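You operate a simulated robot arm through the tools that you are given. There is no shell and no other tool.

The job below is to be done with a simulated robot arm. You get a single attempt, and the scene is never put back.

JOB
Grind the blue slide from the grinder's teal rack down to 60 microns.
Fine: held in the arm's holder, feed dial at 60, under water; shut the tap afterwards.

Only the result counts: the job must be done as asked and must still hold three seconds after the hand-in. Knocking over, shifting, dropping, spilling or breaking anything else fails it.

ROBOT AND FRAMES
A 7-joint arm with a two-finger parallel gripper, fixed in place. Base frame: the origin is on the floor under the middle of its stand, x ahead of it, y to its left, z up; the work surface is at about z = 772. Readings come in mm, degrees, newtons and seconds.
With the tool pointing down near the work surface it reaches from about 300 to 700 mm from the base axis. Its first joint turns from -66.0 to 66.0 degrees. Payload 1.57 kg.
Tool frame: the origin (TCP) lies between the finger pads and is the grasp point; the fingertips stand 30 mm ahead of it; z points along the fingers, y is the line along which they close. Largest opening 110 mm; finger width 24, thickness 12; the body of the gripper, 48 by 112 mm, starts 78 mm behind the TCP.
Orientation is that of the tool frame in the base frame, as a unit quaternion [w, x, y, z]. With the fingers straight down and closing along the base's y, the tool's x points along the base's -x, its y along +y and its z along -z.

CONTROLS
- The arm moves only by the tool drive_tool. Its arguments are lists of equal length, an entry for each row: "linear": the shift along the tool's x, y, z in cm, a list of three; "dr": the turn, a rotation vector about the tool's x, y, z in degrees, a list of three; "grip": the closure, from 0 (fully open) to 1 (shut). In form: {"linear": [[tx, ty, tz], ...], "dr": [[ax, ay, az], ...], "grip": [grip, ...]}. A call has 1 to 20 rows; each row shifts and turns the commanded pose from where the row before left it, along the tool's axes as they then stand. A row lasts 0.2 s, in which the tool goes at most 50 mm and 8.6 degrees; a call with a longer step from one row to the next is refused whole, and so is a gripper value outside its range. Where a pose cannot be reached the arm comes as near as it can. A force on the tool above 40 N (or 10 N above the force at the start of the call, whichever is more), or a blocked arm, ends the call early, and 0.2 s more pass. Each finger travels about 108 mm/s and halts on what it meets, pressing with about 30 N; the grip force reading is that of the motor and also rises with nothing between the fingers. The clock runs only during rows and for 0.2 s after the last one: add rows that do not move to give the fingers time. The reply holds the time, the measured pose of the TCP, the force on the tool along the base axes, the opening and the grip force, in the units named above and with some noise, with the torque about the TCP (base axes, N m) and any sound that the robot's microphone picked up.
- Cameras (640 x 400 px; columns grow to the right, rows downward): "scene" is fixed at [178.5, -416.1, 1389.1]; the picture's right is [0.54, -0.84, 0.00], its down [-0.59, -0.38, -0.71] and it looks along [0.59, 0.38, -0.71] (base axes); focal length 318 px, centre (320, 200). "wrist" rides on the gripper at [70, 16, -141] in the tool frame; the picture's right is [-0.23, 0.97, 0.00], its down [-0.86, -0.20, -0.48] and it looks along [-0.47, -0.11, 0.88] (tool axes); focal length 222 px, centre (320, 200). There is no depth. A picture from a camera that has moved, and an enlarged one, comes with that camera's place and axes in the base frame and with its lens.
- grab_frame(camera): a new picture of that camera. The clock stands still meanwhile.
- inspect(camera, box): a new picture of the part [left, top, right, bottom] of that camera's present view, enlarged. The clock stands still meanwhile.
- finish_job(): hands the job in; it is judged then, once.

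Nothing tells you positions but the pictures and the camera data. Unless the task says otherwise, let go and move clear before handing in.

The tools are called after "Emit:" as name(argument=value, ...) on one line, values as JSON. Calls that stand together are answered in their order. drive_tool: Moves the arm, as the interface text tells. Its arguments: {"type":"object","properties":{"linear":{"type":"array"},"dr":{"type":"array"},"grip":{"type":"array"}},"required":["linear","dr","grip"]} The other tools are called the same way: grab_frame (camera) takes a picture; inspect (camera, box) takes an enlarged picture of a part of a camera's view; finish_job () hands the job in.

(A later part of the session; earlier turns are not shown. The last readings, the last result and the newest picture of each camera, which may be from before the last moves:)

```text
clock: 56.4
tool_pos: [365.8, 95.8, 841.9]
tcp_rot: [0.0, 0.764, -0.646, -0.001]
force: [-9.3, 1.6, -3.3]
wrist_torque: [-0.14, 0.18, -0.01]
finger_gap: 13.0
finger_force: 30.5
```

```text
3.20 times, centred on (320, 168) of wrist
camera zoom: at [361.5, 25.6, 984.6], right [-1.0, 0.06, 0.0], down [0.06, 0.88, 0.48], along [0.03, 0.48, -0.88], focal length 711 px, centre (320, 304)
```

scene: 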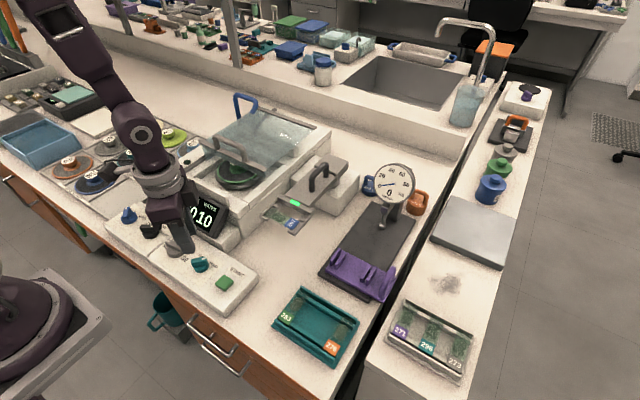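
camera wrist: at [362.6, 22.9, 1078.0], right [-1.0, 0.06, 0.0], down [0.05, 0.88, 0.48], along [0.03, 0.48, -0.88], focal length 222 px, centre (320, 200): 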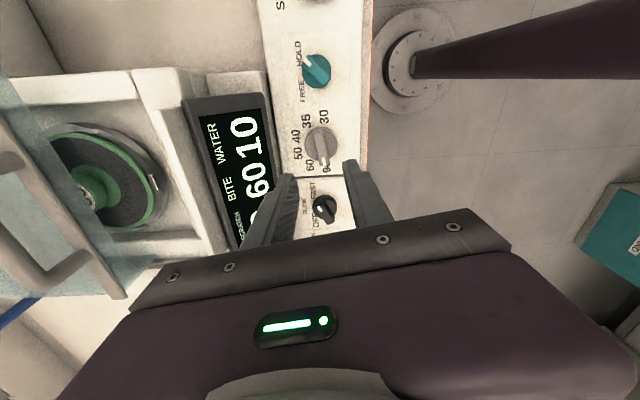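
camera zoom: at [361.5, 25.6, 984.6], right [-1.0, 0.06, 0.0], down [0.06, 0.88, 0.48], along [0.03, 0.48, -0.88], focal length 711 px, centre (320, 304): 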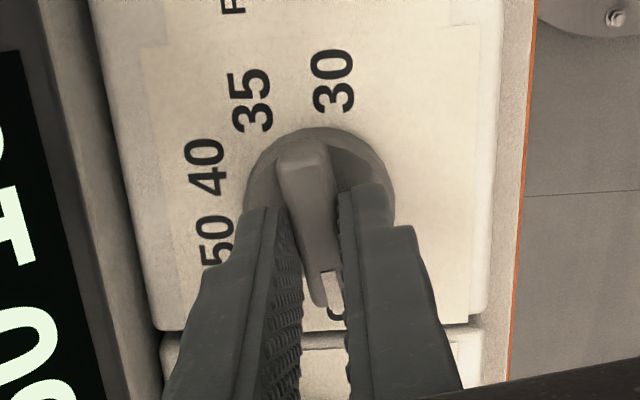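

The bar is gripped at 13 mm. Turning it 40° clockwise, from 90 to 60.

Emit:
drive_tool(linear=[[0, 0, 0], [0, 0, 0], [0, 0, 0], [0, 0, 0], [0, 0, 0], [0, 0, 0]], dr=[[0, 0, 8], [0, 0, 8], [0, 0, 8], [0, 0, 8], [0, 0, 8], [0, 0, 0]], grip=[0.95, 0.95, 0.95, 0.95, 0.95, 0.95])

Emit:
drive_tool(linear=[[0, 0, 0], [0, 0, 0], [0, 0, -3], [0, 0, -4], [0, 0, 0]], dr=[[0, 0, 0], [0, 0, 0], [0, 0, 0], [0, 0, 0], [0, 0, 0]], grip=[0.66, 0.66, 0.66, 0.66, 0.66])

Emit:
inspect(camera="wrist", box=[220, 80, 420, 205])

Emit:
inspect(camera="scene", box=[130, 190, 230, 280])

```text
clock: 57.8
tool_pos: [366.0, 96.1, 842.0]
tcp_rot: [0.0, -0.495, 0.869, 0.0]
force: [-12.3, -0.7, 28.5]
wrist_torque: [-0.15, 0.46, 0.0]
finger_gap: 12.8
finger_force: 29.8
```

```text
clock: 59.0
tool_pos: [365.4, 94.7, 912.3]
tcp_rot: [0.001, -0.496, 0.869, 0.0]
force: [0.2, 0.3, -0.2]
wrist_torque: [0.01, -0.02, -0.01]
finger_gap: 37.7
finger_force: 0.0
```

```text
3.20 times, centred on (320, 142) of wrist
camera zoom: at [316.7, 44.7, 1054.3], right [-0.72, 0.69, 0.0], down [0.61, 0.64, 0.48], along [0.33, 0.35, -0.88], focal length 711 px, centre (320, 384)
```

zoom: 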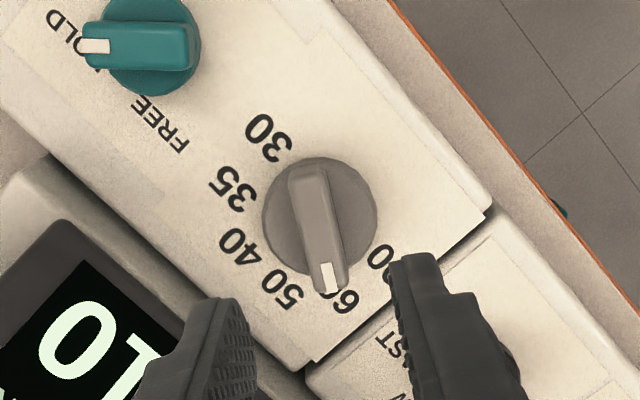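

```text
4.44 times, centred on (180, 235) of scene
camera zoom: at [178.4, -416.1, 1389.1], right [0.54, -0.84, 0.0], down [-0.59, -0.38, -0.71], along [0.59, 0.38, -0.71], focal length 1414 px, centre (942, 44)
```

zoom: 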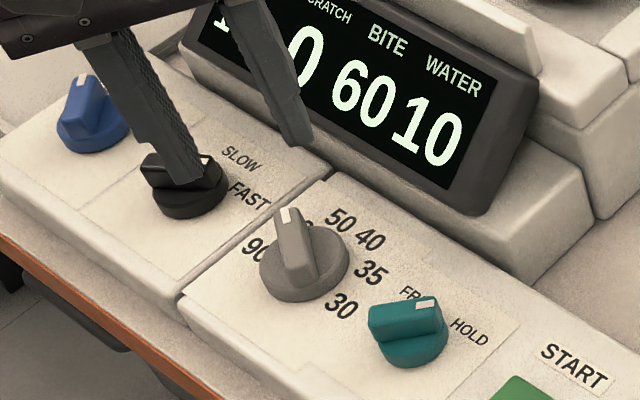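

The feed dial is on 60. The display's MICRON field may have changed, so I'll move aside and read it.

Emit:
drive_tool(linear=[[0, 0, -3.5], [2.5, -3.44, -1], [2.5, -3.44, -1], [2.5, -3.44, -1], [2.5, -3.44, -1], [2.5, -3.44, -1], [0, 0, 0]], dr=[[0, 0, 0], [0, 0, 0], [0, 0, 0], [0, 0, 0], [0, 0, 0], [0, 0, 0], [0, 0, 0]], grip=[0.66, 0.66, 0.66, 0.66, 0.66, 0.66, 0.66])

Emit:
grab_frame(camera="scene")

Emit:
inspect(camera="scene", box=[100, 170, 260, 300])

Emit:
grab_frame(camera="wrist")

```text
clock: 60.6
tool_pos: [451.0, -100.9, 998.4]
tcp_rot: [0.0, -0.496, 0.868, 0.0]
force: [-0.9, 0.0, 0.2]
wrist_torque: [-0.01, -0.01, 0.0]
finger_gap: 37.5
finger_force: 0.1
```

```text
taken
```

scene: 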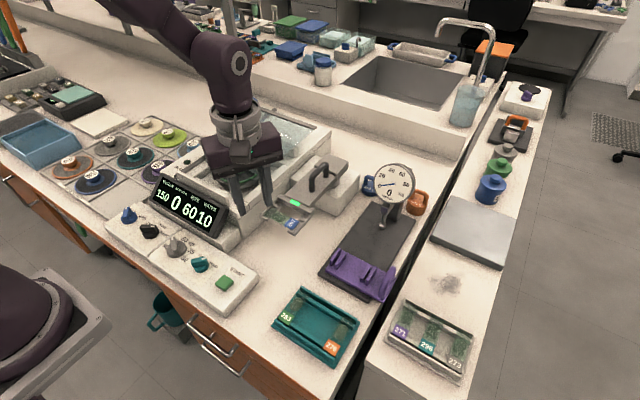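

```text
3.08 times, centred on (180, 235) of scene
camera zoom: at [178.4, -416.1, 1389.1], right [0.54, -0.84, 0.0], down [-0.59, -0.38, -0.71], along [0.59, 0.38, -0.71], focal length 979 px, centre (751, 92)
```

zoom: 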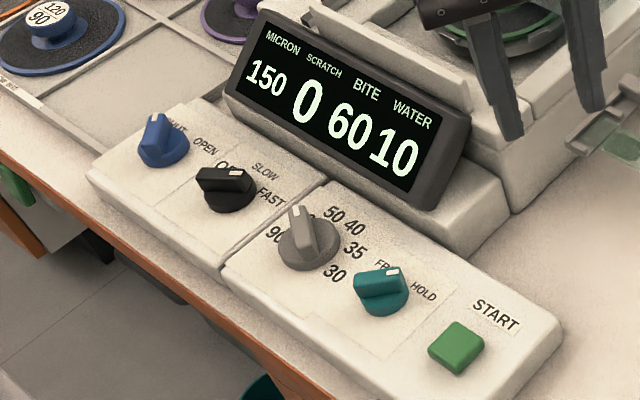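

```text
taken
camera wrist: at [401.3, -151.0, 1140.0], right [-0.72, 0.69, 0.0], down [0.61, 0.64, 0.48], along [0.33, 0.35, -0.88], focal length 222 px, centre (320, 200)
```

wrist: 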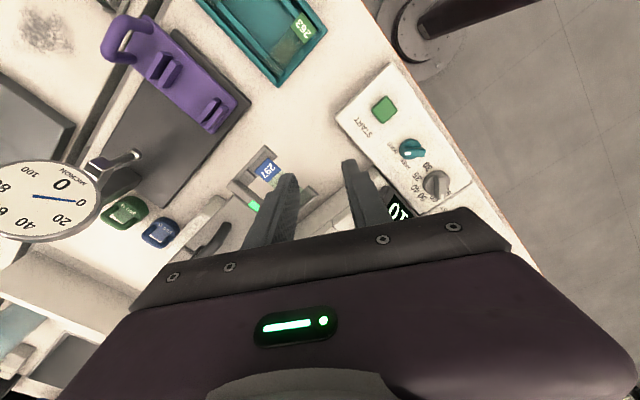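

The MICRON field now reads 150, so the holder senses the slide, and BITE 60 is the mounted wheel. Next I need the arm's black handle and pivot in detail before swinging it in.

Emit:
drive_tool(linear=[[0, 0, 0], [0, 0, 0], [0, 0, 0], [0, 0, 0], [0, 0, 0], [0, 0, 0], [0, 0, 0], [-4, 0, 0], [-4, 0, 0], [-4, 0, 0], [-4, 0, 0], [-4, 0, 0], [0, 0, 0]], dr=[[0, 0, 8.5], [0, 0, 8.5], [0, 0, 8.5], [0, 0, 8.5], [0, 0, 8.5], [0, 0, 8.5], [0, 0, 8.5], [0, 0, 0], [0, 0, 0], [0, 0, 0], [0, 0, 0], [0, 0, 0], [0, 0, 0]], grip=[0.3, 0.3, 0.3, 0.3, 0.3, 0.3, 0.3, 0.3, 0.3, 0.3, 0.3, 0.3, 0.3])

Emit:
grab_frame(camera="wrist")

Emit:
inspect(camera="wrist", box=[220, 60, 440, 220])

Emit:
inspect(camera="scene", box=[240, 140, 360, 240])

```text
clock: 63.4
tool_pos: [651.2, -99.8, 996.7]
tcp_rot: [-0.001, -0.001, 1.0, 0.0]
force: [0.0, 0.2, -0.2]
wrist_torque: [0.0, -0.02, 0.02]
finger_gap: 77.2
finger_force: 0.1
```

```text
taken
camera wrist: at [581.4, -82.5, 1138.8], right [0.23, 0.97, 0.0], down [0.86, -0.2, 0.48], along [0.46, -0.11, -0.88], focal length 222 px, centre (320, 200)
```

wrist: 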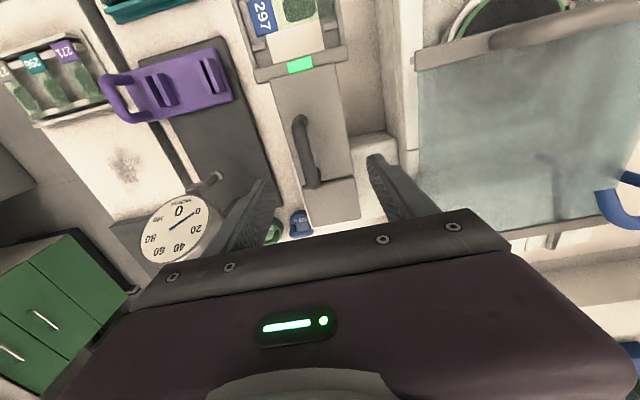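

```text
2.50 times, centred on (330, 140) of wrist
camera zoom: at [581.4, -82.5, 1138.8], right [0.23, 0.97, 0.0], down [0.86, -0.2, 0.48], along [0.46, -0.11, -0.88], focal length 555 px, centre (295, 350)
```

zoom: 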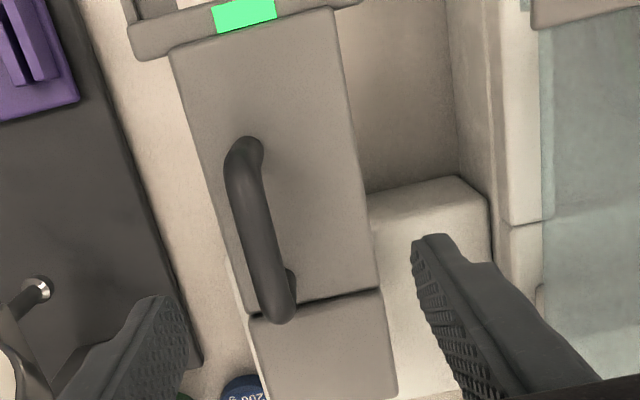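

```text
4.00 times, centred on (300, 190) of scene
camera zoom: at [178.5, -416.1, 1389.1], right [0.54, -0.84, 0.0], down [-0.59, -0.38, -0.71], along [0.59, 0.38, -0.71], focal length 1273 px, centre (400, 240)
```

zoom: 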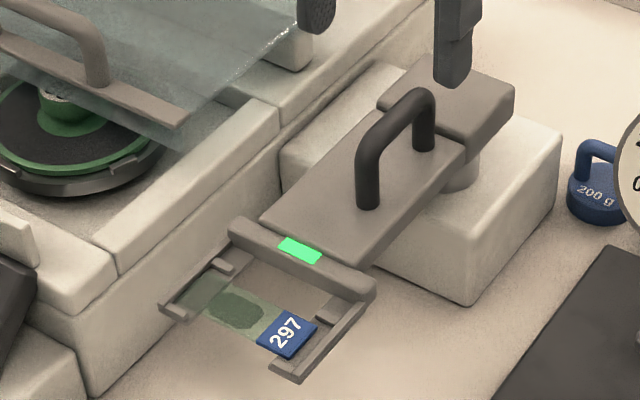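

The arm's handle is an arch from x≈616 to 676 at y≈-108, with its top near z≈940. I'll lower the open jaws around it and check.

Emit:
drive_tool(linear=[[0.5, -0.85, 0], [0, 0, 2.5], [0, 0, 2.2], [0, 0, 0]], dr=[[0, 0, 0], [0, 0, 0], [0, 0, 0], [0, 0, 0]], grip=[0.6, 0.6, 0.6, 0.6])

Emit:
inspect(camera="wrist", box=[220, 80, 440, 220])

Emit:
inspect(camera="scene", box=[260, 130, 360, 220])

```text
clock: 64.4
tool_pos: [646.6, -107.5, 950.3]
tcp_rot: [0.0, 0.0, 1.0, 0.0]
force: [1.0, 0.3, 0.3]
wrist_torque: [-0.02, -0.02, -0.03]
finger_gap: 44.0
finger_force: 0.2
```

```text
2.86 times, centred on (330, 150) of wrist
camera zoom: at [576.9, -90.3, 1092.5], right [0.23, 0.97, 0.0], down [0.86, -0.2, 0.48], along [0.47, -0.11, -0.88], focal length 635 px, centre (291, 343)
```

zoom: 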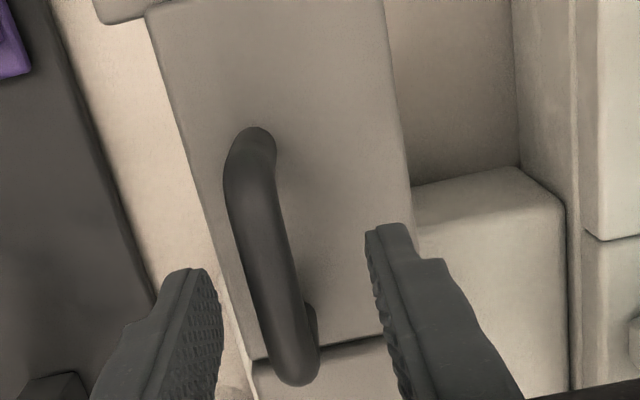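

```text
4.44 times, centred on (310, 175) of scene
camera zoom: at [178.5, -416.1, 1389.1], right [0.54, -0.84, 0.0], down [-0.59, -0.38, -0.71], along [0.59, 0.38, -0.71], focal length 1414 px, centre (364, 311)
```

zoom: 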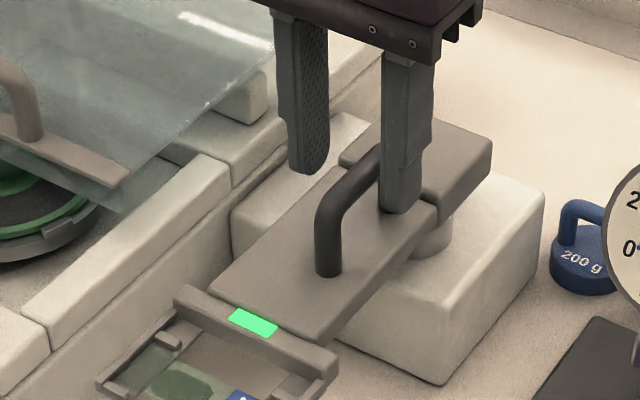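

Emit:
drive_tool(linear=[[1.1, -0.33, 0], [0, 0, 1.0], [0, 0, 0.6], [0, 0, 0]], dr=[[0, 0, 0], [0, 0, 0], [0, 0, 0], [0, 0, 0]], grip=[0.6, 0.6, 0.6, 0.6])

Emit:
inspect(camera="wrist", box=[220, 80, 440, 220])

Emit:
inspect(camera="scene", box=[260, 130, 360, 220])

```text
clock: 65.4
tool_pos: [637.1, -111.5, 931.9]
tcp_rot: [0.0, 0.0, 1.0, 0.001]
force: [-0.9, -0.6, 0.2]
wrist_torque: [0.0, -0.02, -0.03]
finger_gap: 44.0
finger_force: 0.0
```

```text
2.86 times, centred on (330, 150) of wrist
camera zoom: at [566.3, -93.9, 1075.4], right [0.23, 0.97, 0.0], down [0.86, -0.2, 0.48], along [0.47, -0.11, -0.88], focal length 635 px, centre (291, 343)
```

zoom: 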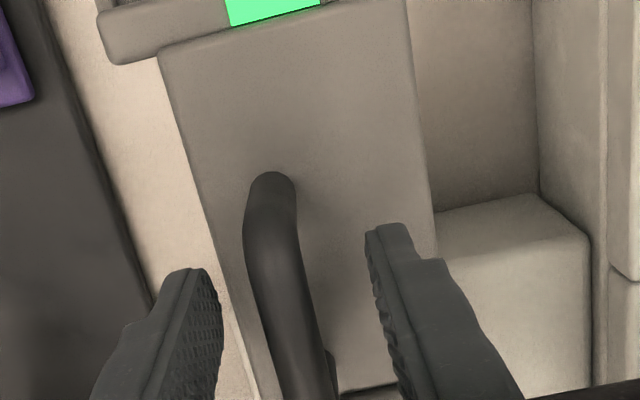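

```text
4.44 times, centred on (310, 175) of scene
camera zoom: at [178.5, -416.1, 1389.1], right [0.54, -0.84, 0.0], down [-0.59, -0.38, -0.71], along [0.59, 0.38, -0.71], focal length 1414 px, centre (364, 311)
```

zoom: 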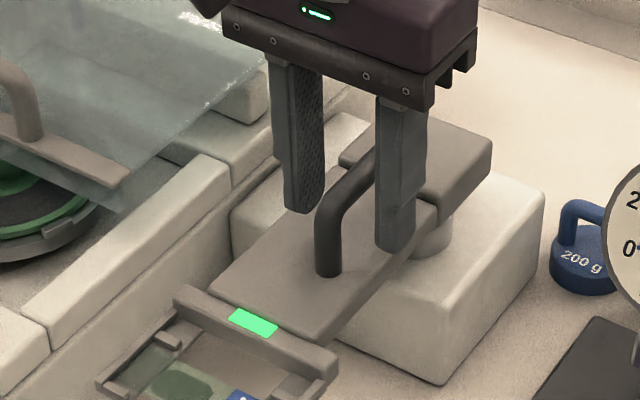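

The handle is centred between the jaws. I'll close briefly to measure it and find its centre.

Emit:
drive_tool(linear=[[0, 0, 0], [0, 0, 0], [0, 0, 0]], dr=[[0, 0, 0], [0, 0, 0], [0, 0, 0]], grip=[0.95, 0.95, 0.95])

Emit:
inspect(camera="wrist", box=[220, 80, 440, 220])

```text
clock: 66.2
tool_pos: [636.8, -111.8, 934.9]
tcp_rot: [0.001, 0.0, 1.0, 0.0]
force: [-0.7, -2.9, -1.9]
wrist_torque: [-0.02, -0.03, -0.25]
finger_gap: 13.9
finger_force: 30.0
```

```text
2.86 times, centred on (330, 150) of wrist
camera zoom: at [566.3, -94.2, 1075.4], right [0.23, 0.97, 0.0], down [0.86, -0.2, 0.48], along [0.47, -0.11, -0.88], focal length 635 px, centre (291, 343)
```

zoom: 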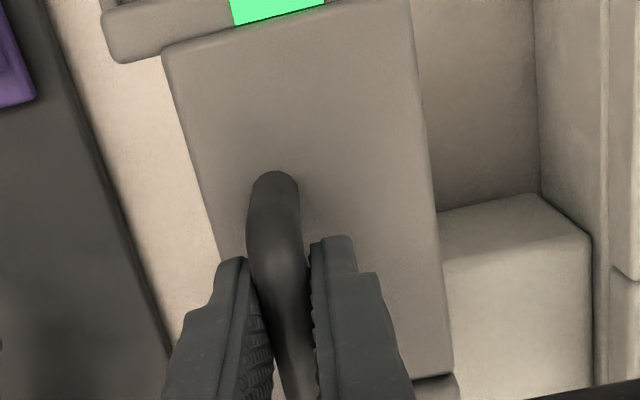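

The handle is 14 mm thick and centred at y≈-111.5. I'll loosen the jaws slightly and make a small trial swing of about 15° toward the wheel, then see how the arm responds.

Emit:
drive_tool(linear=[[0, 0, 0], [0.07, 0.6, 0], [0.07, 0.6, 0], [0.07, 0.6, 0], [0, 0, 0]], dr=[[0, 0, 0], [0, 0, 5], [0, 0, 5], [0, 0, 5], [0, 0, 0]], grip=[0.83, 0.83, 0.83, 0.83, 0.83])

Emit:
inspect(camera="wrist", box=[220, 80, 440, 220])

Emit:
inspect(camera="scene", box=[230, 120, 370, 240])

```text
clock: 67.4
tool_pos: [635.4, -94.1, 933.2]
tcp_rot: [0.0, 0.132, 0.991, 0.0]
force: [0.5, -0.7, -0.8]
wrist_torque: [-0.02, 0.0, 0.0]
finger_gap: 18.9
finger_force: 0.1
```

```text
2.86 times, centred on (330, 150) of wrist
camera zoom: at [572.2, -58.6, 1075.7], right [0.47, 0.88, 0.0], down [0.77, -0.41, 0.48], along [0.42, -0.23, -0.88], focal length 635 px, centre (291, 343)
```

zoom: 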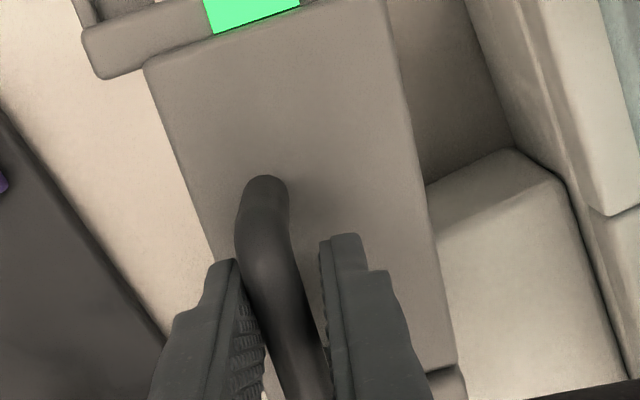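

```text
3.33 times, centred on (300, 180) of scene
camera zoom: at [178.5, -416.1, 1389.1], right [0.54, -0.84, 0.0], down [-0.59, -0.38, -0.71], along [0.59, 0.38, -0.71], focal length 1061 px, centre (387, 267)
```

zoom: 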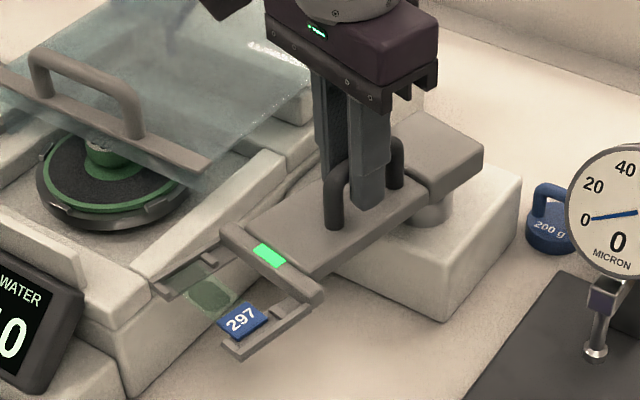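

The arm swings freely with the jaws. I'll continue in steps, watching the clearance to the basin wall and lid.

Emit:
drive_tool(linear=[[0.07, 0.6, 0], [0.07, 0.6, 0], [0.07, 0.6, 0], [0.07, 0.6, 0], [0, 0, 0]], dr=[[0, 0, 5], [0, 0, 5], [0, 0, 5], [0, 0, 5], [0, 0, 0]], grip=[0.83, 0.83, 0.83, 0.83, 0.83])

Emit:
inspect(camera="wrist", box=[220, 60, 440, 220])

Emit:
inspect(camera="scene", box=[230, 120, 370, 240])

```text
clock: 68.6
tool_pos: [640.6, -69.5, 933.7]
tcp_rot: [0.0, 0.302, 0.953, 0.0]
force: [0.3, 0.1, -0.5]
wrist_torque: [0.03, -0.01, 0.04]
finger_gap: 19.2
finger_force: 0.4
```

```text
2.50 times, centred on (330, 140) of wrist
camera zoom: at [593.0, -15.5, 1075.2], right [0.75, 0.67, 0.0], down [0.59, -0.65, 0.48], along [0.32, -0.36, -0.88], focal length 555 px, centre (295, 350)
```

zoom: 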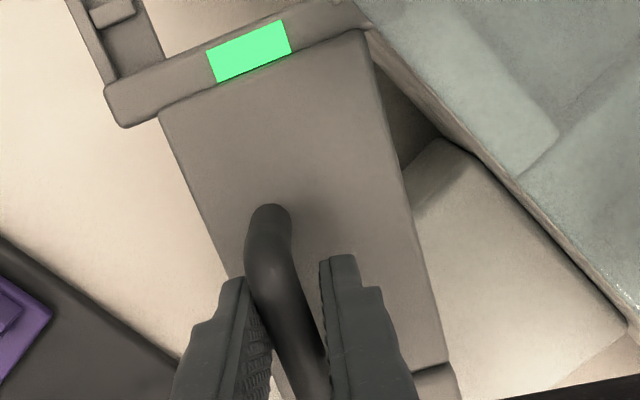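

```text
3.33 times, centred on (300, 180) of scene
camera zoom: at [178.5, -416.1, 1389.1], right [0.54, -0.84, 0.0], down [-0.59, -0.38, -0.71], along [0.59, 0.38, -0.71], focal length 1061 px, centre (387, 267)
```

zoom: 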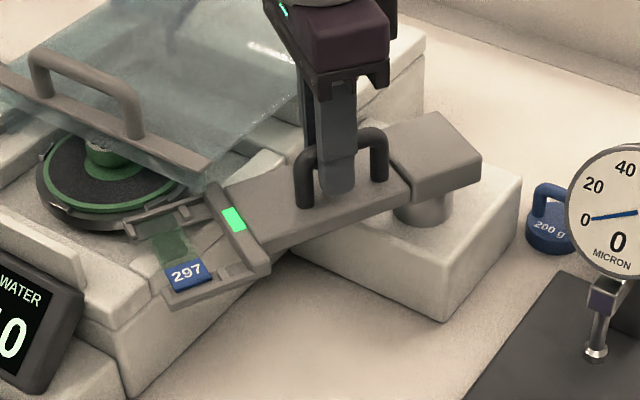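

The fork is passing under the lid edge and over the wall with no contact. Continuing carefully.

Emit:
drive_tool(linear=[[0.07, 0.6, 0], [0.07, 0.6, 0], [0, 0, 0]], dr=[[0, 0, 5], [0, 0, 5], [0, 0, 0]], grip=[0.83, 0.83, 0.83])

Emit:
grab_frame(camera="wrist")

Emit:
inspect(camera="scene", box=[200, 120, 340, 240])

```text
clock: 69.4
tool_pos: [648.1, -59.3, 933.5]
tcp_rot: [0.0, 0.383, 0.924, 0.0]
force: [-1.0, 0.6, 0.8]
wrist_torque: [-0.03, 0.03, -0.01]
finger_gap: 19.0
finger_force: 0.1
```

```text
taken
camera wrist: at [609.8, 2.4, 1076.2], right [0.85, 0.53, 0.0], down [0.46, -0.75, 0.48], along [0.25, -0.41, -0.88], focal length 222 px, centre (320, 200)
```

wrist: 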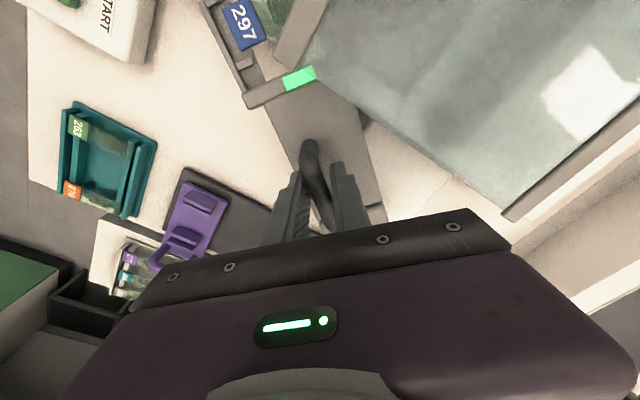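

```text
3.33 times, centred on (270, 180) of scene
camera zoom: at [178.5, -416.1, 1389.1], right [0.54, -0.84, 0.0], down [-0.59, -0.38, -0.71], along [0.59, 0.38, -0.71], focal length 1061 px, centre (487, 267)
```

zoom: 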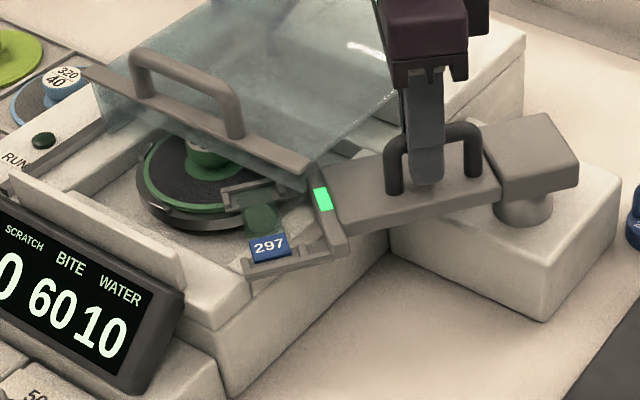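

Emit:
drive_tool(linear=[[0.07, 0.6, 0], [0.07, 0.6, 0], [0, 0, 0]], dr=[[0, 0, 5], [0, 0, 5], [0, 0, 0]], grip=[0.83, 0.83, 0.83])

Emit:
inspect(camera="wrist", box=[180, 0, 440, 220])

Emit:
inspect(camera="scene", box=[200, 120, 340, 240])

```text
clock: 70.2
tool_pos: [656.1, -50.9, 934.9]
tcp_rot: [0.0, 0.463, 0.887, 0.0]
force: [-0.1, -0.7, 1.1]
wrist_torque: [-0.01, -0.03, 0.02]
finger_gap: 19.1
finger_force: 0.0
```

```text
1.82 times, centred on (310, 110) of wrist
camera zoom: at [629.1, 16.8, 1077.0], right [0.93, 0.37, 0.0], down [0.33, -0.82, 0.48], along [0.18, -0.44, -0.88], focal length 404 px, centre (338, 364)
```

zoom: 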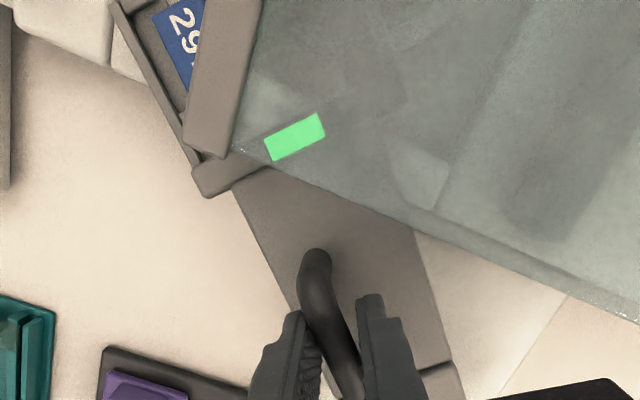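

```text
3.33 times, centred on (270, 180) of scene
camera zoom: at [178.5, -416.1, 1389.1], right [0.54, -0.84, 0.0], down [-0.59, -0.38, -0.71], along [0.59, 0.38, -0.71], focal length 1061 px, centre (487, 267)
```

zoom: 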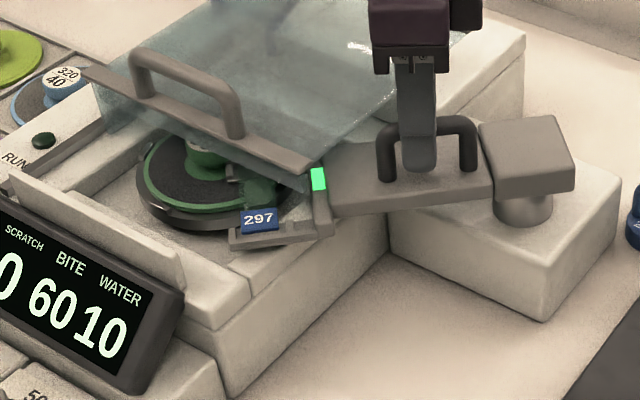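

The arm is at about 50°. The wheel hub lies at roughly 62° from the pivot, so a bit more swing is needed. I'll continue gently.

Emit:
drive_tool(linear=[[0.07, 0.6, 0], [0.07, 0.6, 0], [0, 0, 0]], dr=[[0, 0, 4], [0, 0, 4], [0, 0, 0]], grip=[0.83, 0.83, 0.83])

Emit:
inspect(camera="wrist", box=[180, 0, 440, 220])

Emit:
inspect(camera="scene", box=[200, 120, 340, 240])

```text
clock: 71.0
tool_pos: [664.9, -42.8, 933.5]
tcp_rot: [0.0, 0.523, 0.852, -0.001]
force: [0.8, 1.5, -0.4]
wrist_torque: [-0.02, 0.02, 0.04]
finger_gap: 19.7
finger_force: 0.8
```

```text
1.82 times, centred on (310, 110) of wrist
camera zoom: at [648.1, 27.5, 1076.6], right [0.97, 0.24, 0.0], down [0.21, -0.85, 0.48], along [0.12, -0.46, -0.88], focal length 404 px, centre (338, 364)
```

zoom: 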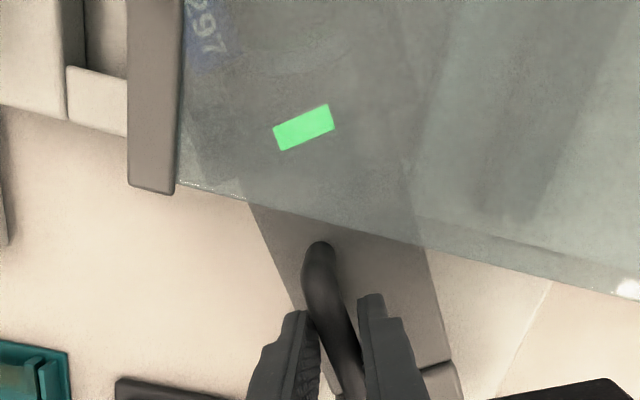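

```text
3.33 times, centred on (270, 180) of scene
camera zoom: at [178.5, -416.0, 1389.1], right [0.54, -0.84, 0.0], down [-0.59, -0.38, -0.71], along [0.59, 0.38, -0.71], focal length 1061 px, centre (487, 267)
```

zoom: 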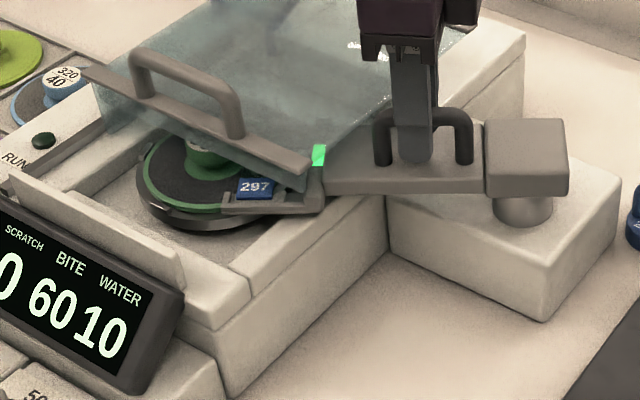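

Emit:
drive_tool(linear=[[0.05, 0.42, 0], [0, 0, 0]], dr=[[0, 0, 3.5], [0, 0, 0]], grip=[0.83, 0.83])

Emit:
inspect(camera="wrist", box=[180, 0, 440, 220])

Emit:
inspect(camera="scene", box=[200, 120, 340, 240])

```text
clock: 71.6
tool_pos: [669.0, -40.8, 934.2]
tcp_rot: [0.001, 0.548, 0.837, 0.0]
force: [1.3, 1.8, 0.5]
wrist_torque: [0.0, -0.02, 0.03]
finger_gap: 20.1
finger_force: 0.6
```

```text
1.82 times, centred on (310, 110) of wrist
camera zoom: at [656.1, 30.8, 1076.9], right [0.98, 0.18, 0.0], down [0.16, -0.86, 0.48], along [0.09, -0.47, -0.88], focal length 404 px, centre (338, 364)
```

zoom: 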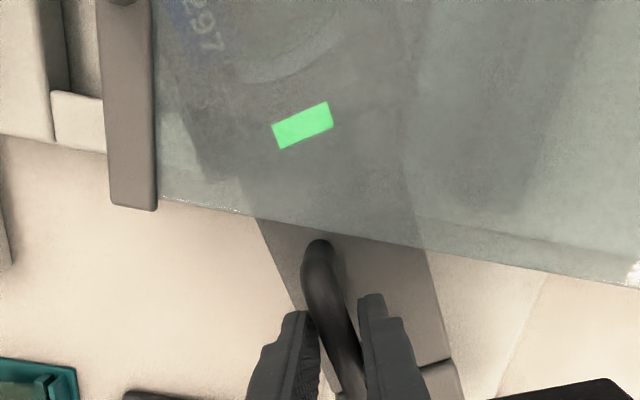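

```text
3.33 times, centred on (270, 180) of scene
camera zoom: at [178.5, -416.0, 1389.1], right [0.54, -0.84, 0.0], down [-0.59, -0.38, -0.71], along [0.59, 0.38, -0.71], focal length 1061 px, centre (487, 267)
```

zoom: 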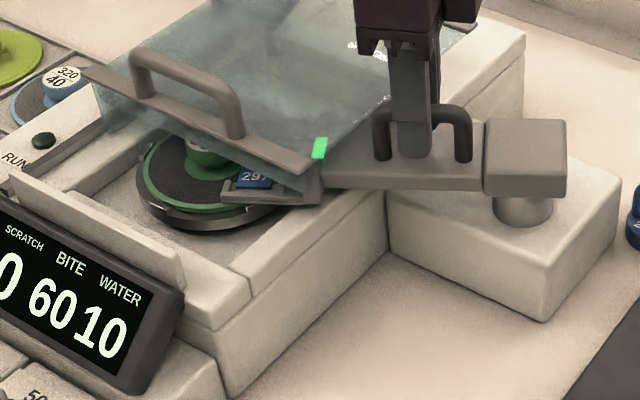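

Emit:
drive_tool(linear=[[0, 0.3, 0], [0, 0, 0]], dr=[[0, 0, 0], [0, 0, 0]], grip=[0.83, 0.83])

Emit:
inspect(camera="wrist", box=[180, 0, 440, 220])

Emit:
inspect(camera="scene", box=[200, 120, 340, 240])

```text
clock: 72.2
tool_pos: [670.4, -38.9, 933.2]
tcp_rot: [0.001, 0.549, 0.836, 0.0]
force: [-0.4, -0.6, 0.0]
wrist_torque: [-0.02, 0.0, 0.04]
finger_gap: 18.6
finger_force: 0.1
```

```text
1.82 times, centred on (310, 110) of wrist
camera zoom: at [658.5, 31.8, 1076.2], right [0.98, 0.18, 0.0], down [0.16, -0.86, 0.48], along [0.09, -0.47, -0.88], focal length 404 px, centre (338, 364)
```

zoom: 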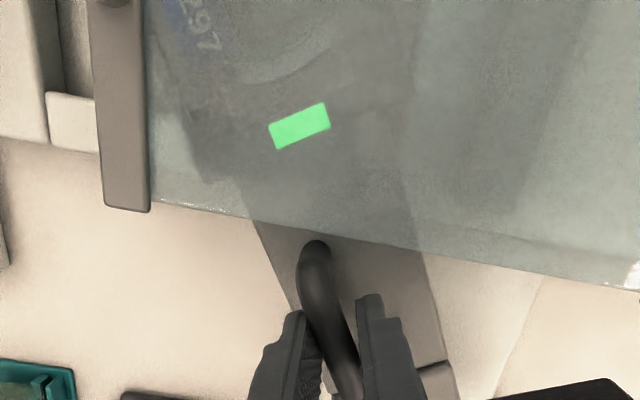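

```text
3.33 times, centred on (270, 180) of scene
camera zoom: at [178.5, -416.1, 1389.1], right [0.54, -0.84, 0.0], down [-0.59, -0.38, -0.71], along [0.59, 0.38, -0.71], focal length 1061 px, centre (487, 267)
```

zoom: 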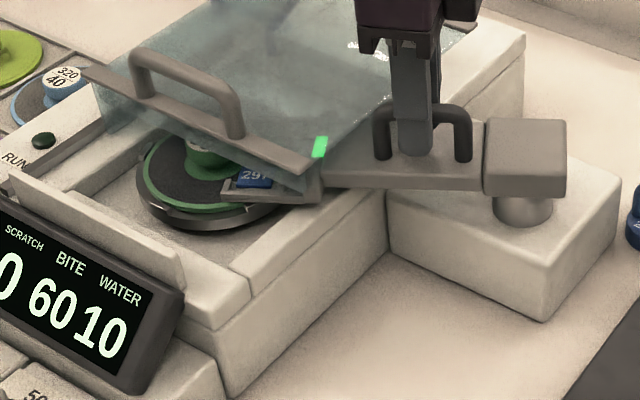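

Emit:
drive_tool(linear=[[0, 0.3, 0], [0, 0, 0]], dr=[[0, 0, 0], [0, 0, 0]], grip=[0.83, 0.83])

Emit:
inspect(camera="scene", box=[200, 120, 340, 240])

```text
clock: 72.8
tool_pos: [673.1, -38.6, 934.2]
tcp_rot: [0.0, 0.549, 0.836, 0.0]
force: [-4.8, -1.5, 0.6]
wrist_torque: [0.04, 0.09, 0.05]
finger_gap: 23.4
finger_force: 2.8
```

```text
3.33 times, centred on (270, 180) of scene
camera zoom: at [178.3, -416.1, 1389.1], right [0.54, -0.84, 0.0], down [-0.59, -0.38, -0.71], along [0.59, 0.38, -0.71], focal length 1061 px, centre (487, 267)
```

zoom: 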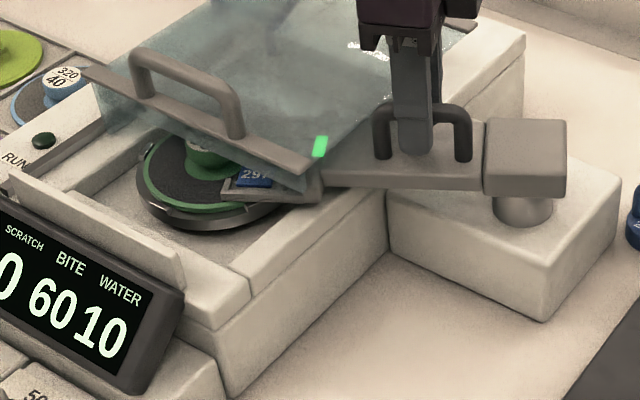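

The arm has reached its inner stop, because pushing further only meets resistance. I'll back off, open the jaws and rise clear, then check that it stays put.

Emit:
drive_tool(linear=[[0, -0.4, 0], [0, 0, 0], [0, 0, -3], [0, 0, -4], [0, 0, -2], [0, 0, 0]], dr=[[0, 0, 0], [0, 0, 0], [0, 0, 0], [0, 0, 0], [0, 0, 0], [0, 0, 0]], grip=[0.83, 0.75, 0.75, 0.75, 0.75, 0.75])

Emit:
grab_frame(camera="wrist")

Emit:
inspect(camera="scene", box=[200, 120, 340, 240])

Emit:
grab_frame(camera="scene")

```text
clock: 74.2
tool_pos: [669.8, -40.0, 1024.7]
tcp_rot: [0.0, 0.548, 0.836, 0.0]
force: [-0.9, -0.3, 0.2]
wrist_torque: [0.01, -0.02, 0.01]
finger_gap: 27.6
finger_force: 0.1
```

```text
taken
camera wrist: at [657.0, 31.2, 1166.7], right [0.98, 0.18, 0.0], down [0.16, -0.86, 0.48], along [0.09, -0.47, -0.88], focal length 222 px, centre (320, 200)
```

wrist: 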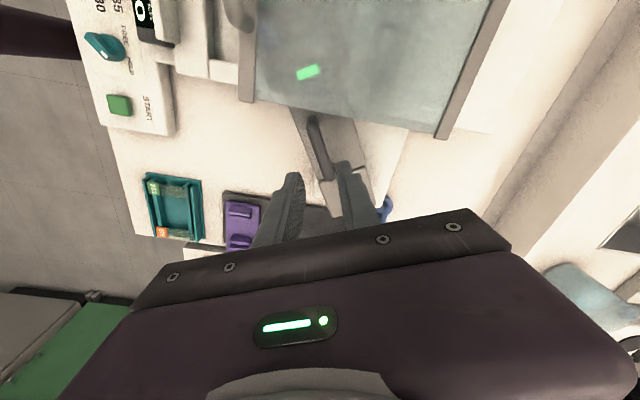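

```text
3.33 times, centred on (270, 180) of scene
camera zoom: at [178.5, -416.1, 1389.1], right [0.54, -0.84, 0.0], down [-0.59, -0.38, -0.71], along [0.59, 0.38, -0.71], focal length 1061 px, centre (487, 267)
```

zoom: 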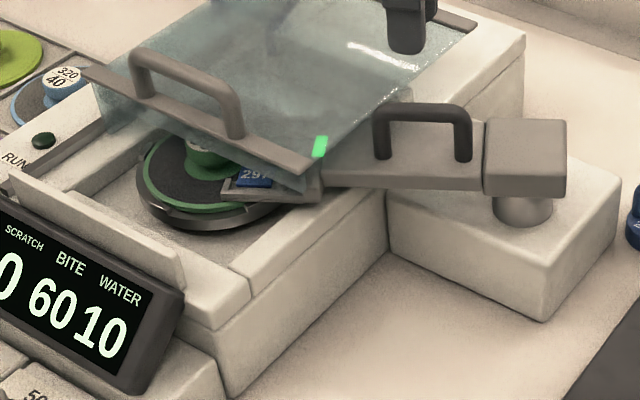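

```text
taken
```

scene: 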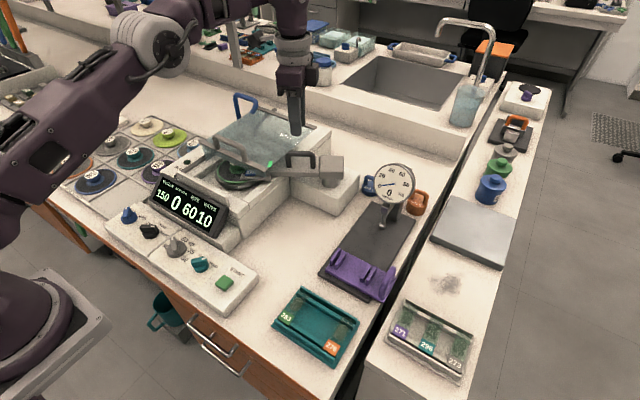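

The arm stays at its inner position. Next I'll close the lid by going above its handle, near (588,102), with the jaws closing along x.

Emit:
drive_tool(linear=[[0, 0, 0], [0, 0, 0], [0, 0, 0], [3.55, -2.05, 0], [3.55, -2.05, 0], [3.55, -2.05, 0], [3.55, -2.05, 0], [0, 0, 0]], dr=[[0, 0, 7.8], [0, 0, 7.8], [0, 0, 7.8], [0, 0, 0], [0, 0, 0], [0, 0, 0], [0, 0, 0], [0, 0, 0]], grip=[0.5, 0.5, 0.5, 0.5, 0.5, 0.5, 0.5, 0.5])

Emit:
grab_frame(camera="wrist")

Emit:
inspect(camera="wrist", box=[180, 60, 440, 220])

Emit:
inspect(camera="scene", box=[160, 100, 320, 230])

```text
clock: 76.0
tool_pos: [588.2, 104.0, 1024.0]
tcp_rot: [0.0, 0.707, 0.707, 0.0]
force: [0.3, 0.5, 1.5]
wrist_torque: [0.01, 0.0, 0.0]
finger_gap: 55.2
finger_force: 0.1
```

```text
taken
camera wrist: at [603.8, 174.7, 1165.8], right [0.97, -0.23, 0.0], down [-0.2, -0.86, 0.48], along [-0.11, -0.47, -0.88], focal length 222 px, centre (320, 200)
```

wrist: 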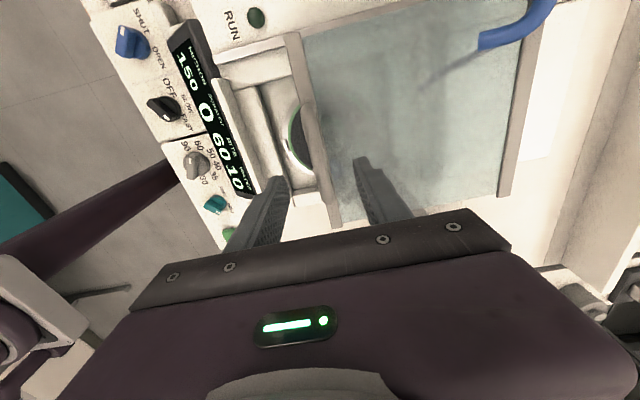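

```text
2.46 times, centred on (310, 140) of wrist
camera zoom: at [603.8, 174.7, 1165.8], right [0.97, -0.23, 0.0], down [-0.2, -0.86, 0.48], along [-0.11, -0.47, -0.88], focal length 547 px, centre (345, 348)
```

zoom: 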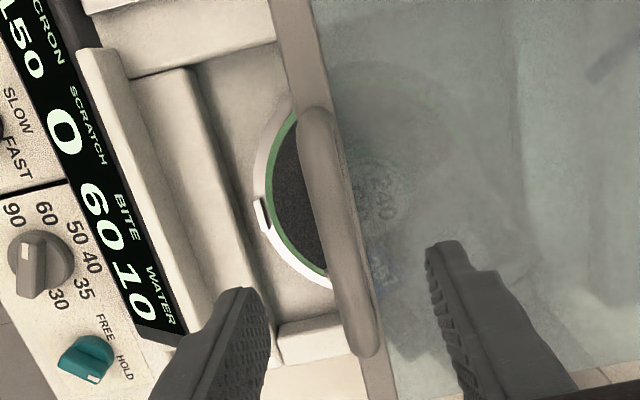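

```text
3.08 times, centred on (240, 165) of scene
camera zoom: at [178.5, -416.1, 1389.1], right [0.54, -0.84, 0.0], down [-0.59, -0.38, -0.71], along [0.59, 0.38, -0.71], focal length 979 px, centre (566, 308)
```

zoom: 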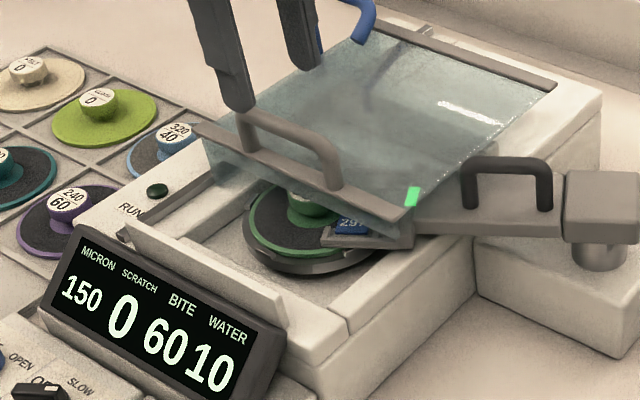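

The handle bar is at x≈585 and y≈108. I'll shift 3 mm and lower the jaws around it, keeping the tips above the lid sheet.

Emit:
drive_tool(linear=[[0, -0.28, 0], [0, 0, 3], [0, 0, 3], [0, 0, 1], [0, 0, 0]], dr=[[0, 0, 0], [0, 0, 0], [0, 0, 0], [0, 0, 0], [0, 0, 0]], grip=[0.6, 0.6, 0.6, 0.6, 0.6])

Emit:
inspect(camera="wrist", box=[200, 80, 440, 230])

Emit:
inspect(camera="scene", box=[160, 100, 320, 230])

```text
clock: 77.2
tool_pos: [583.4, 103.8, 954.1]
tcp_rot: [-0.001, 0.707, 0.708, 0.0]
force: [-0.3, 0.3, -0.4]
wrist_torque: [-0.02, 0.01, -0.01]
finger_gap: 43.9
finger_force: 0.1
```

```text
2.67 times, centred on (320, 155) of wrist
camera zoom: at [599.1, 173.7, 1096.0], right [0.97, -0.23, 0.0], down [-0.2, -0.86, 0.48], along [-0.11, -0.47, -0.88], focal length 592 px, centre (320, 320)
```

zoom: 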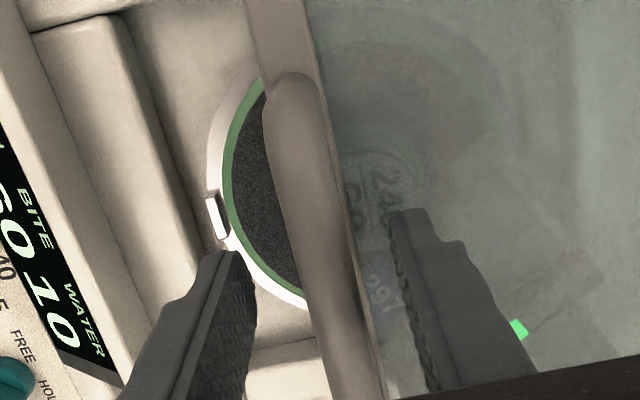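

```text
3.08 times, centred on (240, 165) of scene
camera zoom: at [178.5, -416.1, 1389.1], right [0.54, -0.84, 0.0], down [-0.59, -0.38, -0.71], along [0.59, 0.38, -0.71], focal length 979 px, centre (566, 308)
```

zoom: 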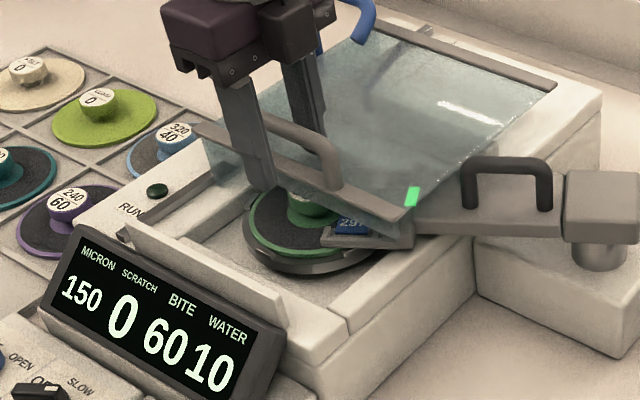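

Emit:
drive_tool(linear=[[0, 0, 0.3], [0, 0, 0], [0, 0, 0], [0, 0, 0]], dr=[[0, 0, 0], [0, 0, 0], [0, 0, 0], [0, 0, 0]], grip=[0.6, 0.95, 0.95, 0.95])

Emit:
inspect(camera="scene", box=[160, 100, 320, 230])

```text
clock: 78.2
tool_pos: [583.3, 101.9, 949.9]
tcp_rot: [0.0, 0.707, 0.707, 0.0]
force: [-0.7, 0.1, -0.5]
wrist_torque: [0.27, 0.04, -0.19]
finger_gap: 15.5
finger_force: 31.7
```

```text
3.08 times, centred on (240, 165) of scene
camera zoom: at [178.5, -416.1, 1389.1], right [0.54, -0.84, 0.0], down [-0.59, -0.38, -0.71], along [0.59, 0.38, -0.71], focal length 979 px, centre (566, 308)
```

zoom: 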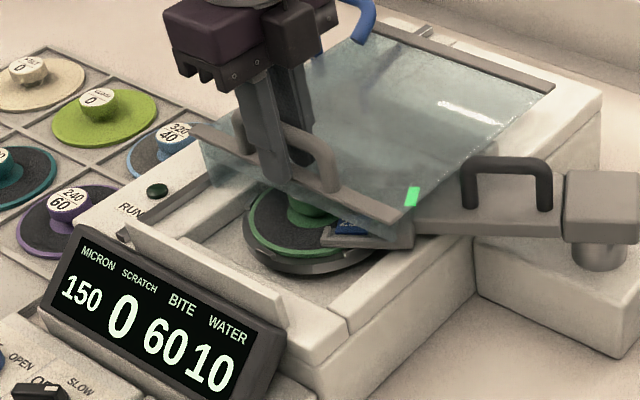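

The lid handle is gripped. Pulling it toward −x to close.

Emit:
drive_tool(linear=[[0, -1.5, 0], [0, -1.5, 0], [0, -1.5, 0], [0, -1.5, 0], [0, -1.5, 0], [0, -1.0, 0], [0, 0, 0]], dr=[[0, 0, 0], [0, 0, 0], [0, 0, 0], [0, 0, 0], [0, 0, 0], [0, 0, 0], [0, 0, 0]], grip=[0.95, 0.95, 0.95, 0.95, 0.95, 0.95, 0.95])

Emit:
inspect(camera="scene", box=[160, 100, 320, 230])

```text
clock: 79.8
tool_pos: [500.9, 102.1, 949.9]
tcp_rot: [0.0, 0.707, 0.708, -0.001]
force: [-1.5, 9.2, -22.9]
wrist_torque: [0.36, 0.01, -0.48]
finger_gap: 15.4
finger_force: 31.6
```

```text
3.08 times, centred on (240, 165) of scene
camera zoom: at [178.8, -415.7, 1389.2], right [0.54, -0.84, 0.0], down [-0.59, -0.38, -0.71], along [0.59, 0.38, -0.71], focal length 979 px, centre (566, 308)
```

zoom: 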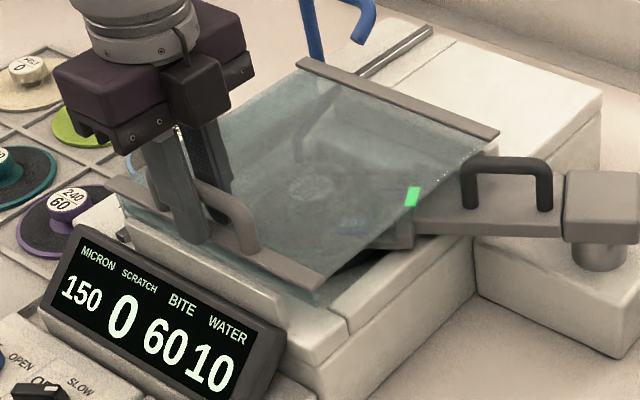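

The lid is nearly closed, but it's tugging down on the tool, so its rail slopes slightly. I'll give a little in z and finish the last centimetre.

Emit:
drive_tool(linear=[[0, 0, 0.2], [0, -0.5, 0.05], [0, -0.4, 0.05], [0, 0, 0]], dr=[[0, 0, 0], [0, 0, 0], [0, 0, 0], [0, 0, 0]], grip=[0.95, 0.95, 0.95, 0.95])

Emit:
inspect(camera="scene", box=[160, 100, 320, 230])

```text
clock: 80.8
tool_pos: [495.3, 102.9, 951.5]
tcp_rot: [0.004, 0.707, 0.707, 0.007]
force: [4.4, 1.6, -3.6]
wrist_torque: [-0.32, -0.11, -0.45]
finger_gap: 15.5
finger_force: 31.1
stopped in row 4: the force on the tool passed its limit at 41 N (the readings are from after the stop); the commanded pose is now the measured one
```

```text
3.08 times, centred on (240, 165) of scene
camera zoom: at [178.6, -416.0, 1389.1], right [0.54, -0.84, 0.0], down [-0.59, -0.38, -0.71], along [0.59, 0.38, -0.71], focal length 979 px, centre (566, 308)
```

zoom: 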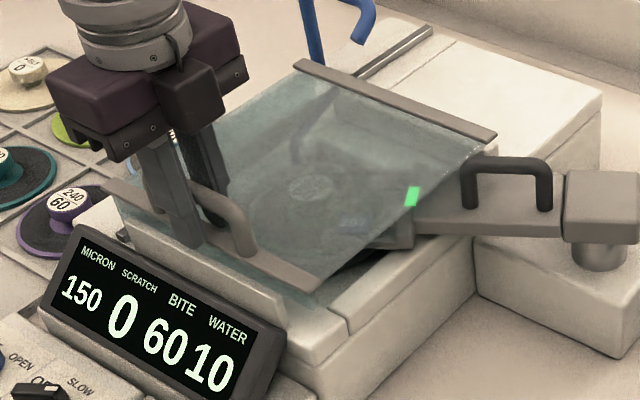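

The lid hit its closed stop, and its position matches the original picture. I'll release the handle and rise.

Emit:
drive_tool(linear=[[0, 0, 0], [0, 0, 0], [0, 0, -3], [0, 0, -4], [0, 0, 0]], dr=[[0, 0, 0], [0, 0, 0], [0, 0, 0], [0, 0, 0], [0, 0, 0]], grip=[0.6, 0.6, 0.6, 0.6, 0.6])

Emit:
inspect(camera="scene", box=[150, 80, 370, 240])

Emit:
grab_frame(camera="wrist")

```text
clock: 82.0
tool_pos: [494.0, 102.4, 1019.0]
tcp_rot: [0.004, 0.707, 0.708, 0.005]
force: [0.5, -0.3, -0.6]
wrist_torque: [0.01, 0.0, 0.03]
finger_gap: 43.8
finger_force: 0.0
```

```text
2.50 times, centred on (260, 160) of scene
camera zoom: at [178.5, -416.1, 1389.1], right [0.54, -0.84, 0.0], down [-0.59, -0.38, -0.71], along [0.59, 0.38, -0.71], focal length 796 px, centre (470, 300)
```

zoom: 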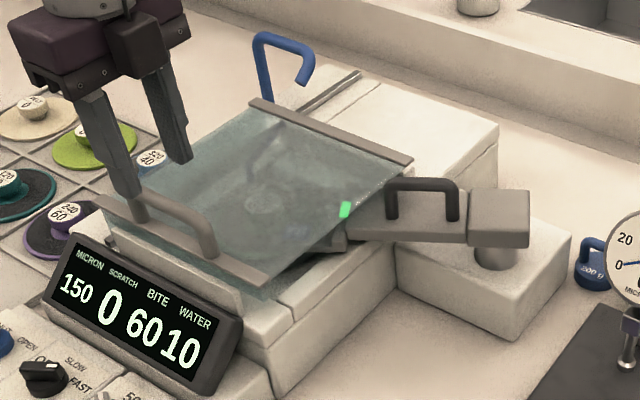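

```text
taken
camera wrist: at [508.3, 172.3, 1161.5], right [0.97, -0.23, 0.01], down [-0.21, -0.86, 0.47], along [-0.1, -0.46, -0.88], focal length 222 px, centre (320, 200)
```

wrist: 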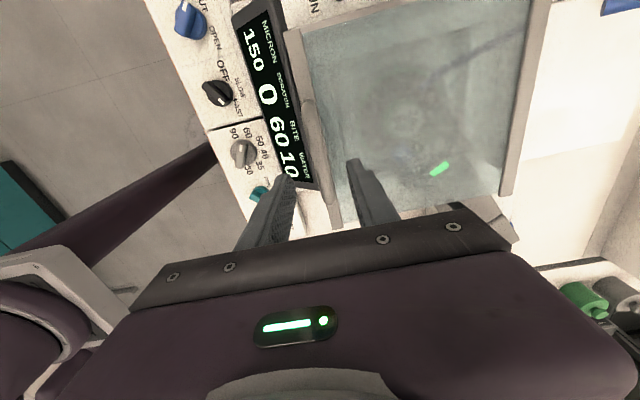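

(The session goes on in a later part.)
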